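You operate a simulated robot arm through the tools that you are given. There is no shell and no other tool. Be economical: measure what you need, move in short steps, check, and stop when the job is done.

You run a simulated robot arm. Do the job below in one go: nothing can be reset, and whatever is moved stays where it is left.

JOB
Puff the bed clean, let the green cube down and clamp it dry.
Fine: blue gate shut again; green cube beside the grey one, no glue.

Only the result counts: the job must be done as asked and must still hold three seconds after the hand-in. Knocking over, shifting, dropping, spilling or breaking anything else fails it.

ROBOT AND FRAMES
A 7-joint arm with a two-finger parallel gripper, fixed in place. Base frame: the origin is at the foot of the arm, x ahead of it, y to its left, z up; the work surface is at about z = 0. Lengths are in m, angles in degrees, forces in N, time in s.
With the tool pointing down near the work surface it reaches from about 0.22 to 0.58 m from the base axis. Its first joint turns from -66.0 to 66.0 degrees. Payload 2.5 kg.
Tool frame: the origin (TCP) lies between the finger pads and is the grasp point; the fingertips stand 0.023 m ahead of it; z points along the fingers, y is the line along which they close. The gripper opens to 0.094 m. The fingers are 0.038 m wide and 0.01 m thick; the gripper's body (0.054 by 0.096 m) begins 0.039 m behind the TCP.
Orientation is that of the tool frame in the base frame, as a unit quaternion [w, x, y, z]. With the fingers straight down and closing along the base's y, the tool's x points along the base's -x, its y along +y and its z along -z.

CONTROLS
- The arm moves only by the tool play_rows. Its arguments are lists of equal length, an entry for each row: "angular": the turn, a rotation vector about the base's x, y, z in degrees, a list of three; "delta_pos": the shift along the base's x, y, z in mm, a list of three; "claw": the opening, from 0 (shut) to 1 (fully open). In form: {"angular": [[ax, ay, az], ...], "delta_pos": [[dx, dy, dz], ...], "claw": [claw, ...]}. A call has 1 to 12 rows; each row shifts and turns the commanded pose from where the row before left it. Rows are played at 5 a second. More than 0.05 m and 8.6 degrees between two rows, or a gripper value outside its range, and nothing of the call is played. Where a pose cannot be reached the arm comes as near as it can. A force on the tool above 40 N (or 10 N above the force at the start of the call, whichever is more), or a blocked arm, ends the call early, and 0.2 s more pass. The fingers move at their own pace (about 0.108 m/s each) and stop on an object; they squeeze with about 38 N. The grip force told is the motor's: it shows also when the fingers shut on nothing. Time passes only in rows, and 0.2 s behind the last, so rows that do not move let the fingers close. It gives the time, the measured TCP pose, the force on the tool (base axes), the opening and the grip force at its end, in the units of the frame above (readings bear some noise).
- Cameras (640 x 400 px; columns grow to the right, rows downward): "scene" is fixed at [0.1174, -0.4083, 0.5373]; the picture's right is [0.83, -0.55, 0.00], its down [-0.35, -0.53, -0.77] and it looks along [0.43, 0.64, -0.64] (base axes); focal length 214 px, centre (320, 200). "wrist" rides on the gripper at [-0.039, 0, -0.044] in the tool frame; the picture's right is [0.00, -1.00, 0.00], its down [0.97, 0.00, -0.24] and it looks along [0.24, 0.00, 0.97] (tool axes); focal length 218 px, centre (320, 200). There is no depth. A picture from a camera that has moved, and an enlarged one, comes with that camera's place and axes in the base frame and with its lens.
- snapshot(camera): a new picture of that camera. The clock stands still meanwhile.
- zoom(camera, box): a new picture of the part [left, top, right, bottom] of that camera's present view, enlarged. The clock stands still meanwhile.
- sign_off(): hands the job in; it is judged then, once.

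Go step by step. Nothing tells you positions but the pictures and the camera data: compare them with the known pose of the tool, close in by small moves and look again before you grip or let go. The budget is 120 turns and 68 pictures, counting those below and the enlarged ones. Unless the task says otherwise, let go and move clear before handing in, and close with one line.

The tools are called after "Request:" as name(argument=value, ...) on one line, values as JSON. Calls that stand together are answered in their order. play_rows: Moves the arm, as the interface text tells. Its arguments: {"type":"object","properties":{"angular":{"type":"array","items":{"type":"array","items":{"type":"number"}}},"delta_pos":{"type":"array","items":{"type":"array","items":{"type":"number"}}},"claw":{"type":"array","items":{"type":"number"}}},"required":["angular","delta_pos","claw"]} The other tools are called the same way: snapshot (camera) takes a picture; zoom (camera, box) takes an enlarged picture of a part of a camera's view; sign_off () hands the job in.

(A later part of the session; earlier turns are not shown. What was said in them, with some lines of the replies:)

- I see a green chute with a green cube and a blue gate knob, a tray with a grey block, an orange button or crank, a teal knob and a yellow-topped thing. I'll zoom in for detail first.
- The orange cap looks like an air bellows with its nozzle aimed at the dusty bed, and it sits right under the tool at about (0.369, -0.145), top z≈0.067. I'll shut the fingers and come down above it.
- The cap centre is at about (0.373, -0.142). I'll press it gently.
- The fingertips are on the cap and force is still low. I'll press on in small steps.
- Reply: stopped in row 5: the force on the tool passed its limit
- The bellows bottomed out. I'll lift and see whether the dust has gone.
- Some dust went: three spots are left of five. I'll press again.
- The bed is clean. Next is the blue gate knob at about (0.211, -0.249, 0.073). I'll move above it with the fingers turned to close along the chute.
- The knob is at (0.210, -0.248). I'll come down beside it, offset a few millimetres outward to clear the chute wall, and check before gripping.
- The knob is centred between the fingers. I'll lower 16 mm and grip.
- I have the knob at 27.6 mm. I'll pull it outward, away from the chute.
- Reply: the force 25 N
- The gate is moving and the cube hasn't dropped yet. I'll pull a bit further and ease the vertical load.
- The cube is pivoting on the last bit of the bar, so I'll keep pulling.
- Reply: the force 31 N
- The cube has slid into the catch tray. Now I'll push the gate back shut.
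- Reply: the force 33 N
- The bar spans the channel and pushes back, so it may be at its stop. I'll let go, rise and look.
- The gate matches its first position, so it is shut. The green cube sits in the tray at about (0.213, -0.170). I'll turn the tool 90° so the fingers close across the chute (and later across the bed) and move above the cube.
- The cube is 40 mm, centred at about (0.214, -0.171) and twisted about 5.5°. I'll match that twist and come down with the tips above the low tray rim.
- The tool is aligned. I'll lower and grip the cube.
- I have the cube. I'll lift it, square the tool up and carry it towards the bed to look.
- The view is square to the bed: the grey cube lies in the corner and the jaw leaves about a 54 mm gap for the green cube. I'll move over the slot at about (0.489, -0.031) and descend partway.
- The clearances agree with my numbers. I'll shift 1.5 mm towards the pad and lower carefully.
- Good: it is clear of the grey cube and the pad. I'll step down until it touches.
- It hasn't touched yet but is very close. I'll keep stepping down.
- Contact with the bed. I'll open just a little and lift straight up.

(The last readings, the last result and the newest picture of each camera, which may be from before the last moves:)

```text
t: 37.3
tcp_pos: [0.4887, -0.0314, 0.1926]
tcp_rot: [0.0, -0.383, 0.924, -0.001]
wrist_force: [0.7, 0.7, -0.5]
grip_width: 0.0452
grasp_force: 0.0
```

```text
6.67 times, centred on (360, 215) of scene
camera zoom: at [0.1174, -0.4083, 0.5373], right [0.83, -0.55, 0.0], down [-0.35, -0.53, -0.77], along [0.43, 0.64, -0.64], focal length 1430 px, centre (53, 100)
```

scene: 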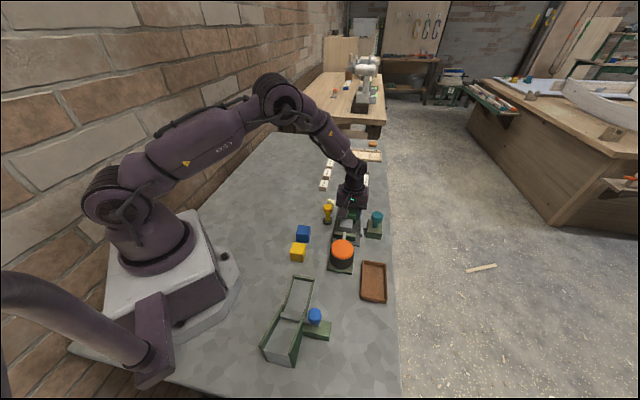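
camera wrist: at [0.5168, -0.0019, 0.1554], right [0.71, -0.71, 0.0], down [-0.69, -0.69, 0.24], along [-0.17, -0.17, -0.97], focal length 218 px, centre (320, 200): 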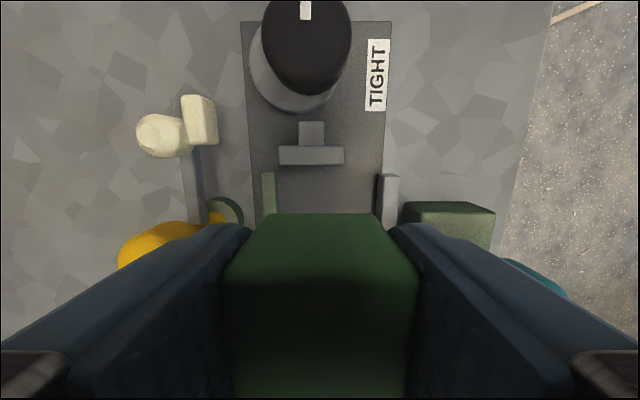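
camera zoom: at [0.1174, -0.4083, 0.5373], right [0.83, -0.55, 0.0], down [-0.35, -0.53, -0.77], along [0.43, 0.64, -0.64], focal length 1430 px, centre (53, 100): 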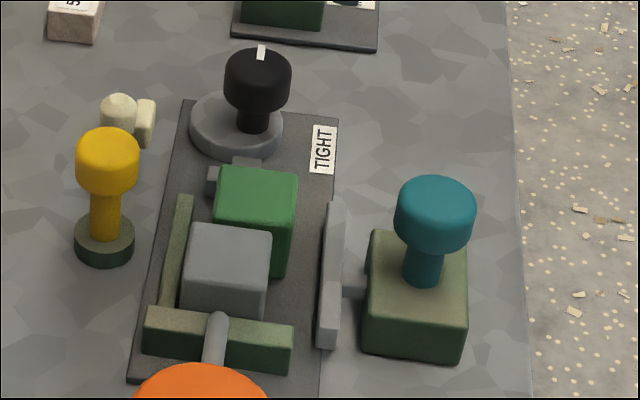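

The green cube stands cleanly next to the grey one. The teal slider carries the side pad that pushes both cubes to the fence, so I'll go above the teal knob with the fingers turned to close along the bed axis.

Request:
play_rows(angular=[[0, 0, -8], [0, 0, -8], [0, 0, -8], [0, 0, -8], [0, 0, -8], [0, 0, -8], [0, 0, -8], [0, 0, -8], [0, 0, -8], [0, 0, -8], [0, 0, -8], [0, 0, -2]], delta_pos=[[4, -8, 0], [4, -8, 0], [4, -8, 0], [4, -8, 0], [4, -8, 0], [4, -8, 0], [4, -8, 0], [4, -8, 0], [4, -8, 0], [4, -7, 0], [0, 0, 0], [0, 0, 0]], claw=[0.7, 0.7, 0.7, 0.7, 0.7, 0.7, 0.7, 0.7, 0.7, 0.7, 0.7, 0.7])

Request:
snapshot(camera="wrist")

```text
t: 39.9
tcp_pos: [0.5295, -0.1102, 0.1875]
tcp_rot: [0.0, 0.384, 0.923, 0.0]
wrist_force: [-0.5, -1.0, 0.2]
grip_width: 0.0661
grasp_force: 0.2
```

```text
27 pictures are left
camera wrist: at [0.5564, -0.1373, 0.2318], right [-0.71, -0.7, 0.0], down [-0.68, 0.69, 0.24], along [-0.17, 0.17, -0.97], focal length 218 px, centre (320, 200)
```

wrist: 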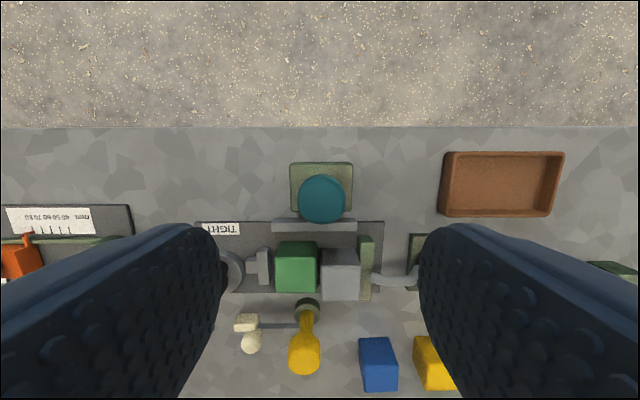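

The teal head is centred at (0.528, -0.1105). I'll descend and grip it.

Request:
play_rows(angular=[[0, 0, 0], [0, 0, 0], [0, 0, 0], [0, 0, 0], [0, 0, 0], [0, 0, 0], [0, 0, 0], [0, 0, 0]], delta_pos=[[-1, 0, -35], [0, 0, -35], [0, 0, -25], [0, 0, -13], [0, 0, 0], [0, 0, 0], [0, 0, 0], [0, 0, 0]], claw=[0.7, 0.7, 0.7, 0.7, 0.7, 0.3, 0.3, 0.3])

Request:
zoom(camera="scene", box=[325, 185, 395, 245])

```text
t: 41.7
tcp_pos: [0.5273, -0.1113, 0.0791]
tcp_rot: [-0.001, 0.383, 0.924, 0.0]
wrist_force: [-1.1, -1.4, -2.5]
grip_width: 0.0353
grasp_force: 44.8
```

```text
6.67 times, centred on (360, 215) of scene
camera zoom: at [0.1174, -0.4083, 0.5373], right [0.83, -0.55, 0.0], down [-0.35, -0.53, -0.77], along [0.43, 0.64, -0.64], focal length 1430 px, centre (53, 100)
```

zoom: 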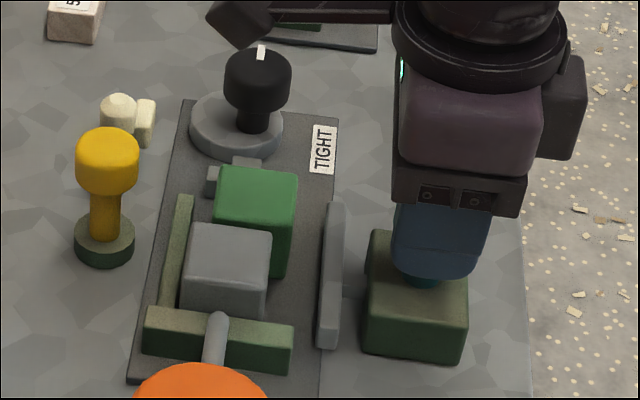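

Gripped. I'll push towards the bed in small steps.

Request:
play_rows(angular=[[0, 0, 0], [0, 0, 0], [0, 0, 0], [0, 0, 0], [0, 0, 0], [0, 0, 0]], delta_pos=[[-2, 2, 0], [-2, 2, 0], [-2, 2, 0], [-2, 2, 0], [-2, 2, 0], [0, 0, 0]], claw=[0.3, 0.3, 0.3, 0.3, 0.3, 0.3])

Request:
zoom(camera="scene", box=[325, 185, 395, 245])

```text
t: 43.1
tcp_pos: [0.5225, -0.1039, 0.0814]
tcp_rot: [0.006, 0.384, 0.923, -0.001]
wrist_force: [23.3, -22.3, -0.3]
grip_width: 0.0354
grasp_force: 45.1
```

```text
6.67 times, centred on (360, 215) of scene
camera zoom: at [0.1174, -0.4083, 0.5373], right [0.83, -0.55, 0.0], down [-0.35, -0.53, -0.77], along [0.43, 0.64, -0.64], focal length 1430 px, centre (53, 100)
```

zoom: 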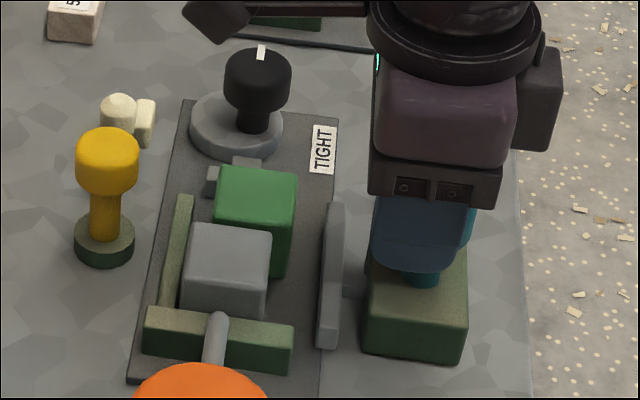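

The teal knob doesn't slide; the fingers slipped along it and the pad stayed put. It is a mushroom-head plunger, so I'll let go, rise, shut the fingers and try pressing it down.

Request:
play_rows(angular=[[0, 0, 0], [0, 0, 0], [0, 0, 0], [0, 0, 0], [0, 0, 0], [0, 0, 0], [0, 0, 0]], delta_pos=[[7, -7, 0], [0, 0, 0], [0, 0, 20], [2, -2, 30], [0, 0, 0], [0, 0, 0], [0, 0, 0]], claw=[0.7, 0.7, 0.7, 0, 0, 0, 0])

Request:
zoom(camera="scene", box=[325, 185, 395, 245])

Request:
snapshot(camera="wrist")

```text
t: 44.7
tcp_pos: [0.5284, -0.1116, 0.129]
tcp_rot: [0.0, 0.383, 0.924, 0.0]
wrist_force: [0.3, 0.5, 0.1]
grip_width: 0.0
grasp_force: 38.4
```

```text
6.67 times, centred on (360, 215) of scene
camera zoom: at [0.1174, -0.4083, 0.5373], right [0.83, -0.55, 0.0], down [-0.35, -0.53, -0.77], along [0.43, 0.64, -0.64], focal length 1430 px, centre (53, 100)
```

zoom: 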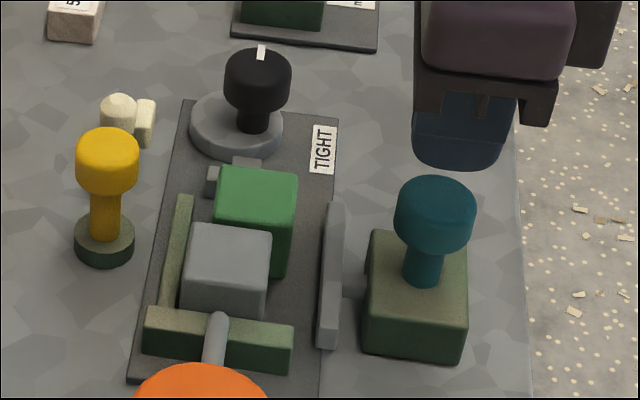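

```text
23 pictures are left
camera wrist: at [0.5559, -0.139, 0.174], right [-0.71, -0.71, 0.0], down [-0.69, 0.69, 0.24], along [-0.17, 0.17, -0.97], focal length 218 px, centre (320, 200)
```

wrist: 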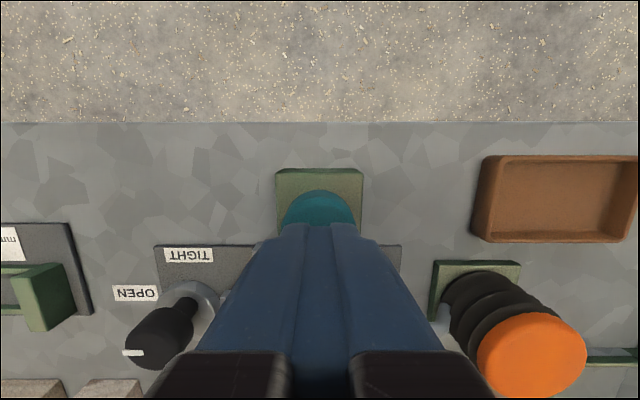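

Nothing was disturbed. I'll press down on the head step by step.

Request:
play_rows(angular=[[0, 0, 0], [0, 0, 0], [0, 0, 0], [0, 0, 0], [0, 0, 0], [0, 0, 0], [0, 0, 0], [0, 0, 0]], delta_pos=[[0, 0, -20], [0, 0, -5], [0, 0, -4], [0, 0, -4], [0, 0, -4], [0, 0, -4], [0, 0, -4], [0, 0, 0]], claw=[0, 0, 0, 0, 0, 0, 0, 0])

Request:
zoom(camera="scene", box=[325, 185, 395, 245])

```text
t: 46.5
tcp_pos: [0.5271, -0.1094, 0.0842]
tcp_rot: [-0.001, 0.384, 0.923, 0.0]
wrist_force: [-1.8, -1.1, 3.1]
grip_width: 0.0
grasp_force: 37.7
```

```text
6.67 times, centred on (360, 215) of scene
camera zoom: at [0.1174, -0.4083, 0.5373], right [0.83, -0.55, 0.0], down [-0.35, -0.53, -0.77], along [0.43, 0.64, -0.64], focal length 1430 px, centre (53, 100)
```

zoom: 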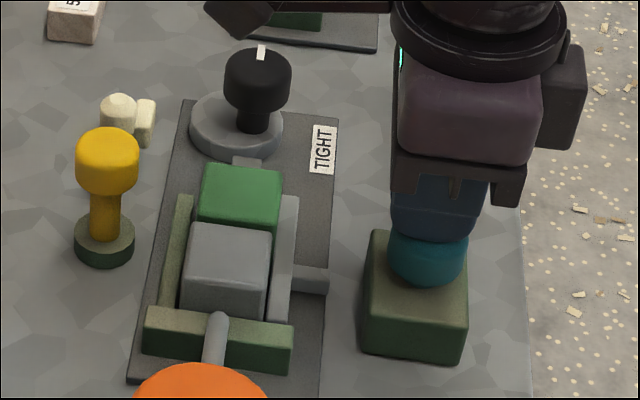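

Pressing drives the pad, and both cubes are now squared to the fence. I'll lift and see whether the pad returns.

Request:
play_rows(angular=[[0, 0, 0], [0, 0, 0], [0, 0, 0], [0, 0, 0], [0, 0, 0]], delta_pos=[[0, 0, -1], [0, 0, 20], [0, 0, 35], [0, 0, 35], [0, 0, 25]], claw=[0, 0, 0, 0, 0])

Request:
zoom(camera="scene", box=[325, 175, 395, 245])

```text
t: 47.7
tcp_pos: [0.526, -0.1119, 0.1988]
tcp_rot: [-0.001, 0.384, 0.924, 0.001]
wrist_force: [0.2, 0.7, 0.3]
grip_width: 0.0
grasp_force: 38.1
```

```text
5.71 times, centred on (360, 210) of scene
camera zoom: at [0.1174, -0.4083, 0.5373], right [0.83, -0.55, 0.0], down [-0.35, -0.53, -0.77], along [0.43, 0.64, -0.64], focal length 1226 px, centre (91, 143)
```

zoom: 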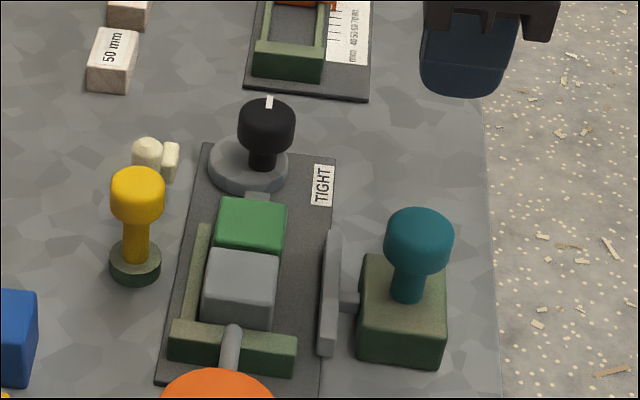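

The pad springs back and the cubes are aligned. Last comes the black knob, OPEN to TIGHT, 90° clockwise from above. I'll move over it with the tool turned back +90° so there's room to twist.

Request:
play_rows(angular=[[0, 0, 8], [0, 0, 8], [0, 0, 8], [0, 0, 8], [0, 0, 8], [0, 0, 8], [0, 0, 8], [0, 0, 8], [0, 0, 8], [0, 0, 8], [0, 0, 8], [0, 0, 2]], delta_pos=[[1, 12, 0], [1, 12, 0], [1, 12, 0], [1, 12, 0], [1, 12, 0], [1, 12, 0], [1, 12, 0], [1, 12, 0], [1, 12, 0], [0, 12, 0], [0, 12, -25], [0, 0, 0]], claw=[0, 0, 0, 0, 0, 0, 0.6, 0.7, 0.7, 0.7, 0.7, 0.7])

Request:
snapshot(camera="wrist")

```text
t: 50.3
tcp_pos: [0.537, 0.0212, 0.1749]
tcp_rot: [0.0, -0.384, 0.923, 0.0]
wrist_force: [-0.3, 0.4, -0.8]
grip_width: 0.0661
grasp_force: 0.1
```

```text
20 pictures are left
camera wrist: at [0.5635, 0.0494, 0.2195], right [0.71, -0.71, 0.0], down [-0.68, -0.69, 0.24], along [-0.17, -0.17, -0.97], focal length 218 px, centre (320, 200)
```

wrist: 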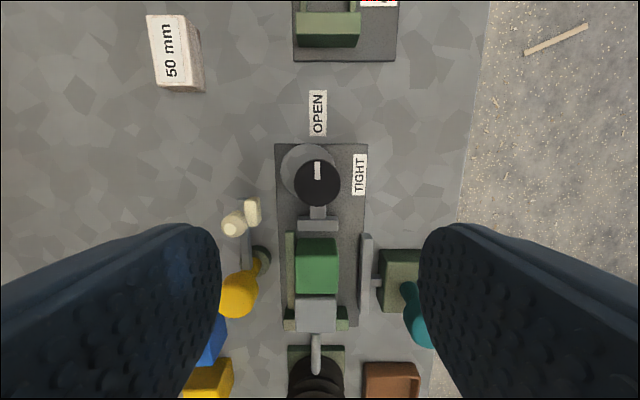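

Request:
zoom(camera="wrist", box=[260, 80, 380, 240])

Request:
zoom(camera="scene", box=[330, 180, 380, 220])

```text
2.50 times, centred on (320, 160) of wrist
camera zoom: at [0.5635, 0.0494, 0.2195], right [0.71, -0.71, 0.0], down [-0.68, -0.69, 0.24], along [-0.17, -0.17, -0.97], focal length 546 px, centre (320, 300)
```

zoom: 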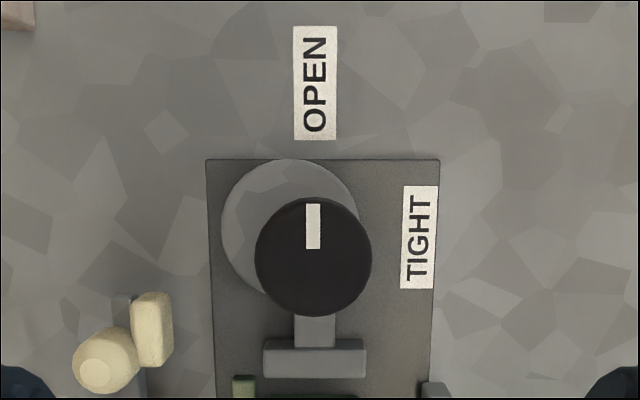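

```text
10.00 times, centred on (355, 200) of scene
camera zoom: at [0.1174, -0.4083, 0.5373], right [0.83, -0.55, 0.0], down [-0.35, -0.53, -0.77], along [0.43, 0.64, -0.64], focal length 2145 px, centre (-30, 200)
```

zoom: 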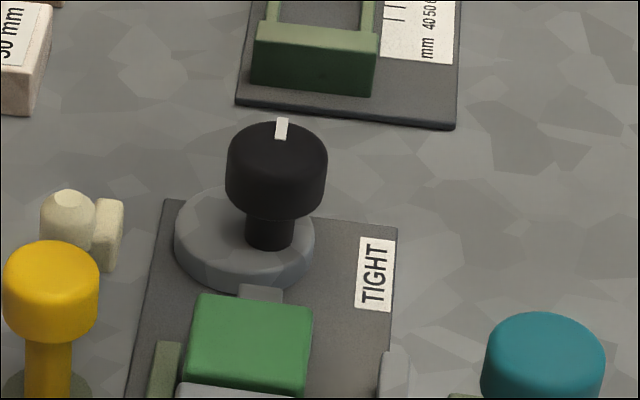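

I'll centre over the knob head at about (0.5425, 0.0315), lower, and check again.

Request:
play_rows(angular=[[0, 0, 0], [0, 0, 0], [0, 0, 0], [0, 0, 0]], delta_pos=[[5.5, 10.3, -20], [0, 0, -30], [0, 0, -20], [0, 0, 0]], claw=[0.7, 0.7, 0.7, 0.7])

Request:
snapshot(camera="wrist")

Request:
zoom(camera="scene", box=[320, 170, 390, 230])

```text
t: 51.3
tcp_pos: [0.543, 0.031, 0.1058]
tcp_rot: [0.0, -0.383, 0.924, 0.0]
wrist_force: [1.0, -0.1, -0.1]
grip_width: 0.0657
grasp_force: 0.0
```

```text
17 pictures are left
camera wrist: at [0.5698, 0.0593, 0.1497], right [0.71, -0.71, 0.0], down [-0.69, -0.69, 0.24], along [-0.17, -0.17, -0.97], focal length 218 px, centre (320, 200)
```

wrist: 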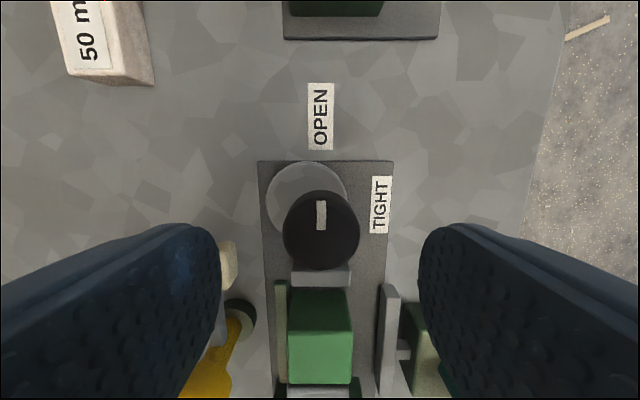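

```text
6.67 times, centred on (355, 200) of scene
camera zoom: at [0.1174, -0.4083, 0.5373], right [0.83, -0.55, 0.0], down [-0.35, -0.53, -0.77], along [0.43, 0.64, -0.64], focal length 1430 px, centre (87, 200)
```

zoom: 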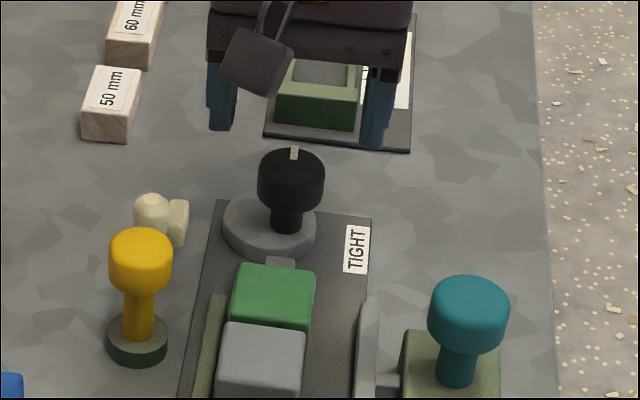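

Triangulation puts the head at (0.5426, 0.0314), z≈0.053, so the tool is centred. I'll narrow the opening to clear the glue nozzle, descend and grip.

Request:
play_rows(angular=[[0, 0, 0], [0, 0, 0], [0, 0, 0], [0, 0, 0], [0, 0, 0], [0, 0, 0], [0, 0, 0]], delta_pos=[[0, 0, 0], [0, 0, -20], [0, 0, -12], [0, 0, -8], [0, 0, 0], [0, 0, 0], [0, 0, 0]], claw=[0.52, 0.52, 0.52, 0.52, 0.52, 0.28, 0.28])

```text
t: 52.9
tcp_pos: [0.5428, 0.0303, 0.0641]
tcp_rot: [0.002, -0.382, 0.924, -0.002]
wrist_force: [18.5, -7.3, -8.6]
grip_width: 0.0342
grasp_force: 45.2
```

Gripped. I'll ease the side load by a millimetre and turn 32° clockwise as a first test.

Request:
play_rows(angular=[[0, 0, 0], [0, 0, -8], [0, 0, -8], [0, 0, -8], [0, 0, -8], [0, 0, 0]], delta_pos=[[0.8, -0.6, 0], [0, 0, 0], [0, 0, 0], [0, 0, 0], [0, 0, 0], [0, 0, 0]], claw=[0.28, 0.28, 0.28, 0.28, 0.28, 0.28])

Request:
zoom(camera="scene", box=[320, 170, 390, 230])

Request:
snapshot(camera="wrist")

```text
t: 54.3
tcp_pos: [0.542, 0.0306, 0.0636]
tcp_rot: [-0.002, -0.11, 0.994, -0.001]
wrist_force: [-8.2, -18.0, 13.1]
grip_width: 0.0342
grasp_force: 44.9
```

```text
6.67 times, centred on (355, 200) of scene
camera zoom: at [0.1173, -0.4083, 0.5373], right [0.83, -0.55, 0.0], down [-0.35, -0.53, -0.77], along [0.43, 0.64, -0.64], focal length 1430 px, centre (87, 200)
```

zoom: 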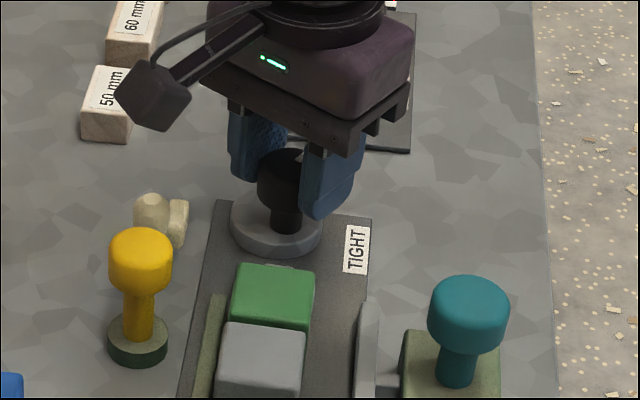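

```text
14 pictures are left
camera wrist: at [0.5806, 0.0398, 0.1082], right [0.22, -0.98, 0.0], down [-0.95, -0.21, 0.24], along [-0.24, -0.06, -0.97], focal length 218 px, centre (320, 200)
```

wrist: 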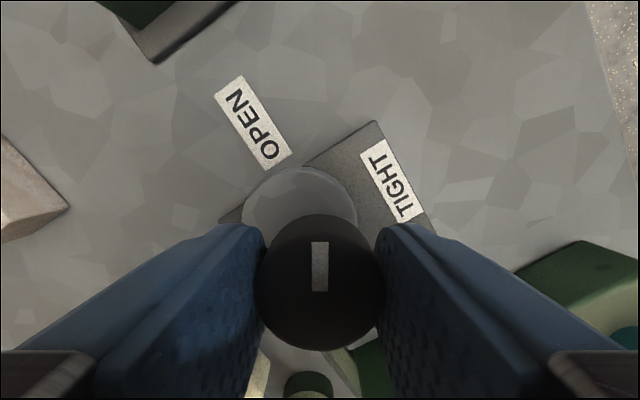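

The knob turns with the grip. I'll continue to the full 90°, which is TIGHT.

Request:
play_rows(angular=[[0, 0, -8], [0, 0, -8], [0, 0, -8], [0, 0, -8], [0, 0, -8], [0, 0, -8], [0, 0, -8], [0, 0, -2], [0, 0, 0]], delta_pos=[[0, 0.5, 0], [0, 0, 0], [0, 0, 0], [0, 0, 0], [0, 0, 0], [0, 0, 0], [0, 0, 0], [0, 0, 0], [0, 0, 0]], claw=[0.28, 0.28, 0.28, 0.28, 0.28, 0.28, 0.28, 0.28, 0.28])

Request:
zoom(camera="scene", box=[320, 170, 390, 230])

Request:
snapshot(camera="wrist")

```text
t: 56.3
tcp_pos: [0.543, 0.0321, 0.0639]
tcp_rot: [0.001, 0.384, 0.923, -0.001]
wrist_force: [-3.6, -21.5, 14.9]
grip_width: 0.0342
grasp_force: 44.9
```

```text
6.67 times, centred on (355, 200) of scene
camera zoom: at [0.1173, -0.4083, 0.5373], right [0.83, -0.55, 0.0], down [-0.35, -0.53, -0.77], along [0.43, 0.64, -0.64], focal length 1430 px, centre (87, 200)
```

zoom: 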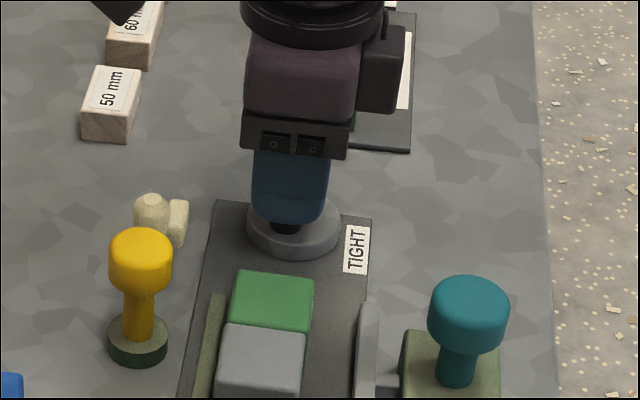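

```text
12 pictures are left
camera wrist: at [0.5698, 0.0034, 0.1082], right [-0.71, -0.7, 0.0], down [-0.68, 0.69, 0.24], along [-0.17, 0.17, -0.97], focal length 218 px, centre (320, 200)
```

wrist: 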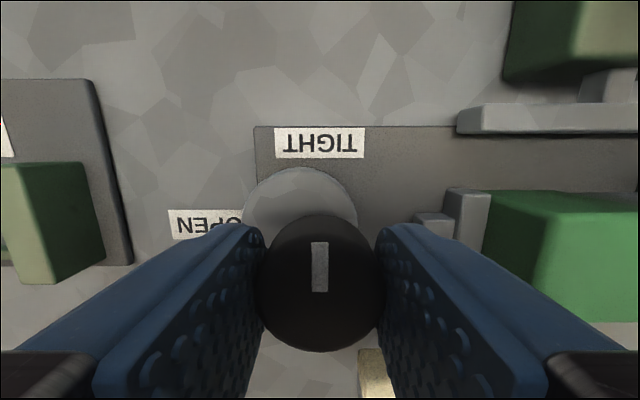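

The marker points at TIGHT and the jaw has pushed the green cube up to the grey one. I'll release, rise and inspect.

Request:
play_rows(angular=[[0, 0, 0], [0, 0, 0], [0, 0, 0], [0, 0, 0], [0, 0, 0], [0, 0, 0], [0, 0, 0]], delta_pos=[[0, 0, 0], [0, 0, 0], [0, 0, 25], [0, 0, 40], [0, 0, 40], [-20, -20, 20], [0, 0, 0]], claw=[0.52, 0.52, 0.52, 0.52, 0.52, 0.52, 0.52])

Request:
snapshot(camera="wrist")

Request:
zoom(camera="wrist", box=[220, 150, 440, 330])

Request:
zoom(camera="scene", box=[320, 180, 390, 240])

```text
t: 57.9
tcp_pos: [0.52, 0.011, 0.186]
tcp_rot: [-0.001, 0.383, 0.924, 0.001]
wrist_force: [-0.3, -0.2, 0.2]
grip_width: 0.0489
grasp_force: 0.0
```

```text
11 pictures are left
camera wrist: at [0.5493, -0.0157, 0.231], right [-0.71, -0.71, 0.0], down [-0.69, 0.69, 0.24], along [-0.17, 0.17, -0.97], focal length 218 px, centre (320, 200)
```

wrist: 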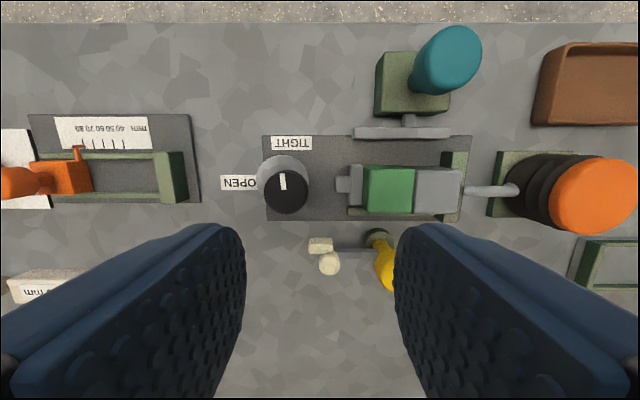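

```text
2.22 times, centred on (330, 240) of wrist
camera zoom: at [0.5493, -0.0157, 0.231], right [-0.71, -0.71, 0.0], down [-0.69, 0.69, 0.24], along [-0.17, 0.17, -0.97], focal length 485 px, centre (298, 111)
```

zoom: 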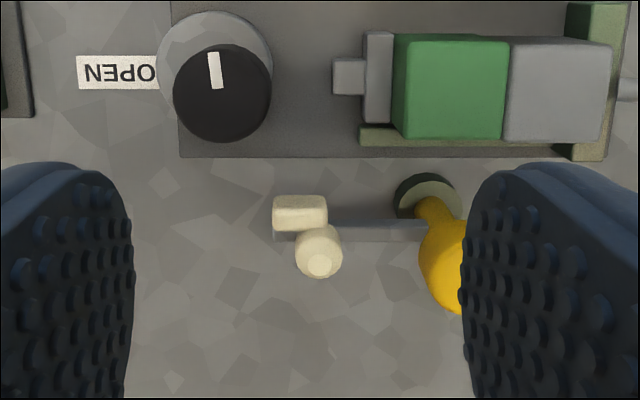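

```text
6.67 times, centred on (355, 210) of scene
camera zoom: at [0.1174, -0.4083, 0.5373], right [0.83, -0.55, 0.0], down [-0.35, -0.53, -0.77], along [0.43, 0.64, -0.64], focal length 1430 px, centre (87, 133)
```

zoom: 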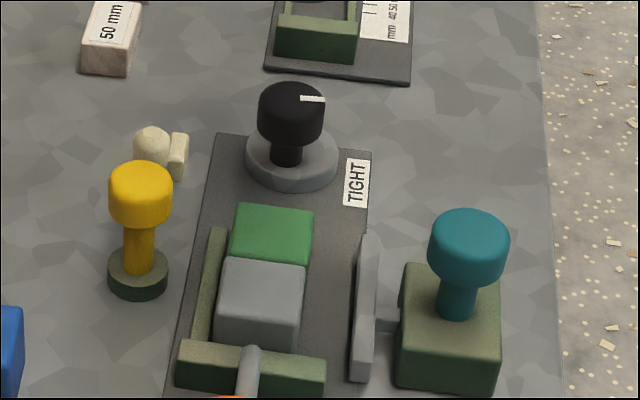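

All the pieces touch and the cubes are lined up, but the knob relaxed to about 84°, just short of TIGHT. I'll regrip and turn it a little further to seat it.

Request:
play_rows(angular=[[0, 0, 0], [0, 0, 0], [0, 0, 0], [0, 0, 0], [0, 0, 0], [0, 0, 0], [0, 0, 0], [0, 0, -4], [0, 0, -4], [0, 0, 0]], delta_pos=[[20, 20, -20], [1, 0, -40], [0, 0, -40], [0, 0, -22], [0, 0, 0], [0, 0, 0], [0, 0, 0], [0, 0, 0], [0, 0, 0], [0, 0, 0]], claw=[0.52, 0.52, 0.52, 0.52, 0.52, 0.28, 0.28, 0.28, 0.28, 0.28])

Request:
snapshot(camera="wrist")

```text
t: 60.1
tcp_pos: [0.5416, 0.0313, 0.0684]
tcp_rot: [-0.002, 0.448, 0.894, -0.002]
wrist_force: [-25.2, -7.0, 20.0]
grip_width: 0.0347
grasp_force: 45.1
```

```text
8 pictures are left
camera wrist: at [0.5658, 0.0003, 0.1122], right [-0.8, -0.6, 0.0], down [-0.58, 0.78, 0.24], along [-0.15, 0.19, -0.97], focal length 218 px, centre (320, 200)
```

wrist: 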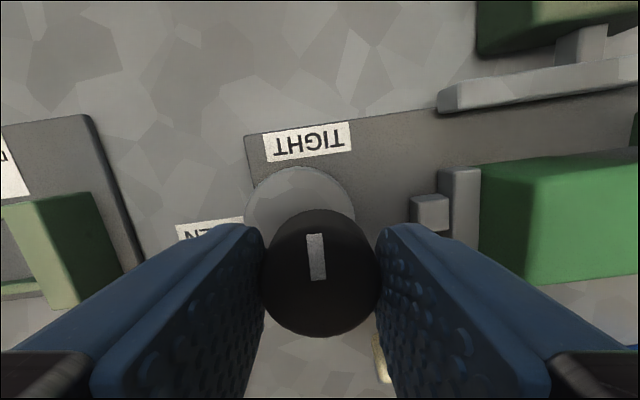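

The knob is now at about 92°. I'll ease the side load, release and rise.

Request:
play_rows(angular=[[0, 0, 0], [0, 0, 0], [0, 0, 0], [0, 0, 0], [0, 0, 0], [0, 0, 0], [0, 0, 0], [0, 0, 0]], delta_pos=[[-1.2, -0.3, -0.5], [0, 0, 0], [0, 0, 0], [0, 0, 25], [0, 0, 40], [0, 0, 40], [-20, -20, 20], [0, 0, 0]], claw=[0.28, 0.52, 0.52, 0.52, 0.52, 0.52, 0.52, 0.52])

Request:
zoom(camera="wrist", box=[220, 110, 480, 310])

Request:
zoom(camera="scene", box=[320, 180, 390, 240])

```text
t: 61.9
tcp_pos: [0.5221, 0.0154, 0.192]
tcp_rot: [0.001, 0.446, 0.895, 0.0]
wrist_force: [-0.6, -0.2, 0.0]
grip_width: 0.0489
grasp_force: 0.0
```

```text
2.00 times, centred on (350, 210) of wrist
camera zoom: at [0.5456, -0.0158, 0.2368], right [-0.8, -0.6, 0.0], down [-0.58, 0.78, 0.24], along [-0.14, 0.19, -0.97], focal length 436 px, centre (260, 180)
```

zoom: 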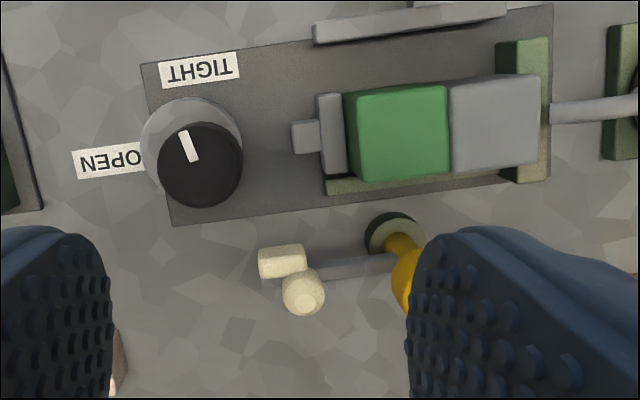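

```text
6.67 times, centred on (355, 210) of scene
camera zoom: at [0.1174, -0.4083, 0.5373], right [0.83, -0.55, 0.0], down [-0.35, -0.53, -0.77], along [0.43, 0.64, -0.64], focal length 1430 px, centre (87, 133)
```

zoom: 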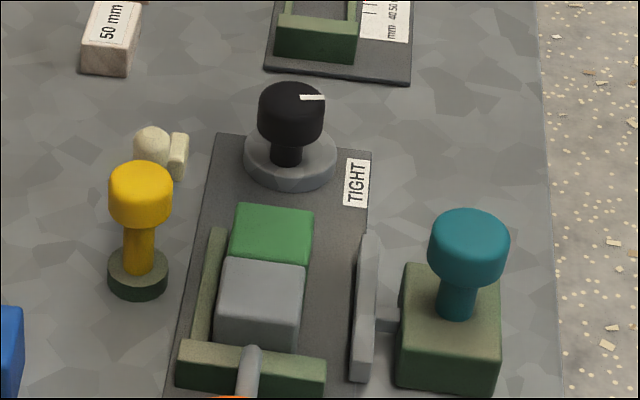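

The knob settles again at about the same angle, so that is where the clamp reaction balances, with jaw, green, grey and fence all in contact. I'll move clear, let a few seconds pass and check that it holds.

Request:
play_rows(angular=[[0, 0, 0], [0, 0, 0], [0, 0, 0], [0, 0, 0], [0, 0, 0], [0, 0, 0], [0, 0, 0], [0, 0, 0], [0, 0, 0], [0, 0, 0], [0, 0, 0], [0, 0, 0]], delta_pos=[[0, 0, 20], [0, 0, 0], [0, 0, 0], [0, 0, 0], [0, 0, 0], [0, 0, 0], [0, 0, 0], [0, 0, 0], [0, 0, 0], [0, 0, 0], [0, 0, 0], [0, 0, 0]], claw=[0.52, 0.52, 0.52, 0.52, 0.52, 0.52, 0.52, 0.52, 0.52, 0.52, 0.52, 0.52])

Request:
zoom(camera="wrist", box=[220, 110, 480, 310])

Request:
snapshot(camera="scene")

```text
t: 64.5
tcp_pos: [0.5205, 0.0135, 0.2116]
tcp_rot: [0.0, 0.446, 0.895, 0.0]
wrist_force: [0.0, 0.4, 0.1]
grip_width: 0.0487
grasp_force: 0.1
```

```text
2.00 times, centred on (350, 210) of wrist
camera zoom: at [0.5444, -0.0174, 0.2565], right [-0.8, -0.6, 0.0], down [-0.58, 0.78, 0.24], along [-0.14, 0.19, -0.97], focal length 436 px, centre (260, 180)
```

zoom: 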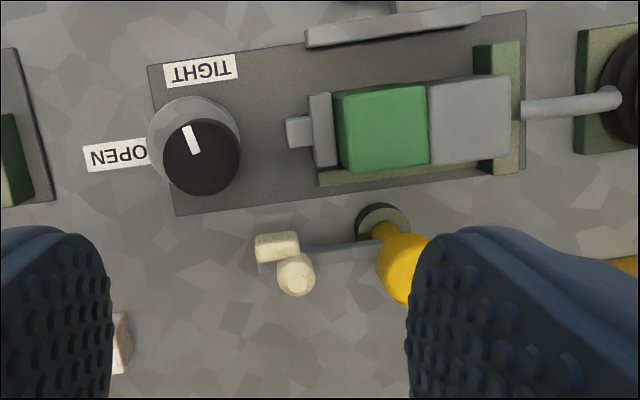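

```text
4 pictures are left
```

scene: 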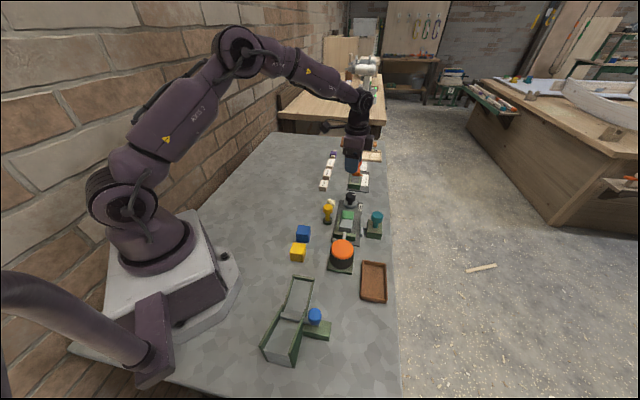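

It is stable, but the knob rests near 80°; the second grip was shallow and slipped. I'll regrip once more, centred and deeper, to bring it fully to TIGHT.

Request:
play_rows(angular=[[0, 0, 8], [0, 0, 8], [0, 0, 2], [0, 0, 0], [0, 0, 0], [0, 0, 0], [0, 0, 0], [0, 0, 0], [0, 0, 0], [0, 0, 0]], delta_pos=[[22.8, 17.3, -25], [0, 0, -45], [0, 0, -40], [0, 0, -25], [0, 0, -13.5], [0, 0, 0], [0, 0, 0], [0, 0, 0], [0, 0, 0], [0, 0, 0]], claw=[0.52, 0.52, 0.52, 0.52, 0.52, 0.52, 0.28, 0.28, 0.28, 0.28])

```text
t: 66.7
tcp_pos: [0.5455, 0.0283, 0.0659]
tcp_rot: [-0.001, 0.3, 0.954, 0.0]
wrist_force: [2.1, -1.1, -3.4]
grip_width: 0.0345
grasp_force: 45.0
```

Clean grip with little side load. I'll turn 16° clockwise.

Request:
play_rows(angular=[[0, 0, -4], [0, 0, -4], [0, 0, -4], [0, 0, -4], [0, 0, 0], [0, 0, 0]], delta_pos=[[0, 0, 0], [0, 0, 0], [0, 0, 0], [0, 0, 0], [0, 0, 0], [0, 0, 0]], claw=[0.28, 0.28, 0.28, 0.28, 0.28, 0.28])

Request:
zoom(camera="wrist", box=[220, 110, 480, 310])

```text
t: 68.1
tcp_pos: [0.5433, 0.0276, 0.0646]
tcp_rot: [-0.001, 0.431, 0.902, -0.001]
wrist_force: [-19.8, -14.6, 28.6]
grip_width: 0.0343
grasp_force: 45.0
```

```text
2.00 times, centred on (350, 210) of wrist
camera zoom: at [0.5692, -0.0021, 0.1087], right [-0.78, -0.63, 0.0], down [-0.61, 0.76, 0.24], along [-0.15, 0.18, -0.97], focal length 436 px, centre (260, 180)
```

zoom: 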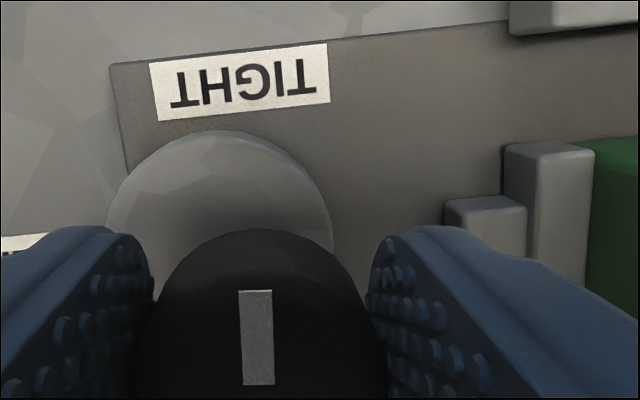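

The knob is at about 93°. I'll ease the load, release and rise straight up.

Request:
play_rows(angular=[[0, 0, 0], [0, 0, 0], [0, 0, 0], [0, 0, 0], [0, 0, 0], [0, 0, 0], [0, 0, 0], [0, 0, 0], [0, 0, 0], [0, 0, 0], [0, 0, 0]], delta_pos=[[-0.8, -0.6, -0.8], [0, 0, 0], [0, 0, 0], [0, 0, 0], [0, 0, 25], [0, 0, 40], [0, 0, 40], [-20, -20, 40], [0, 0, 0], [0, 0, 0], [0, 0, 0]], claw=[0.28, 0.38, 0.45, 0.52, 0.52, 0.52, 0.52, 0.52, 0.52, 0.52, 0.52])

Request:
zoom(camera="wrist", box=[220, 110, 480, 310])

```text
t: 70.5
tcp_pos: [0.5262, 0.0092, 0.2073]
tcp_rot: [0.0, 0.431, 0.903, 0.0]
wrist_force: [0.0, 0.3, 0.3]
grip_width: 0.0489
grasp_force: 0.1
```

```text
2.00 times, centred on (350, 210) of wrist
camera zoom: at [0.5492, -0.0203, 0.2513], right [-0.78, -0.63, 0.0], down [-0.61, 0.75, 0.24], along [-0.15, 0.19, -0.97], focal length 436 px, centre (260, 180)
```

zoom: 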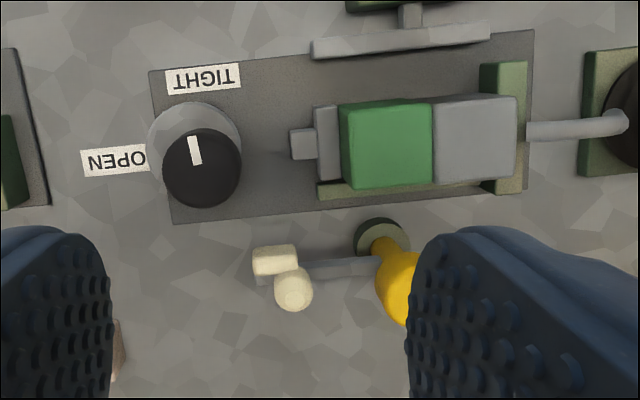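

The knob settles at its natural clamped angle of about 84°. The jaw, green cube, grey cube and fence are in contact, the bed was clean, no glue was touched and the gate is shut. The arm is clear, so I'll hand in.

Request:
sign_off()

```text
The job is handed in.
```

The bed is puffed clean, the green cube is clamped dry beside the grey one with no glue, and the blue gate is shut again; the clamp knob settles at about 84°, just short of its 90° TIGHT mark.
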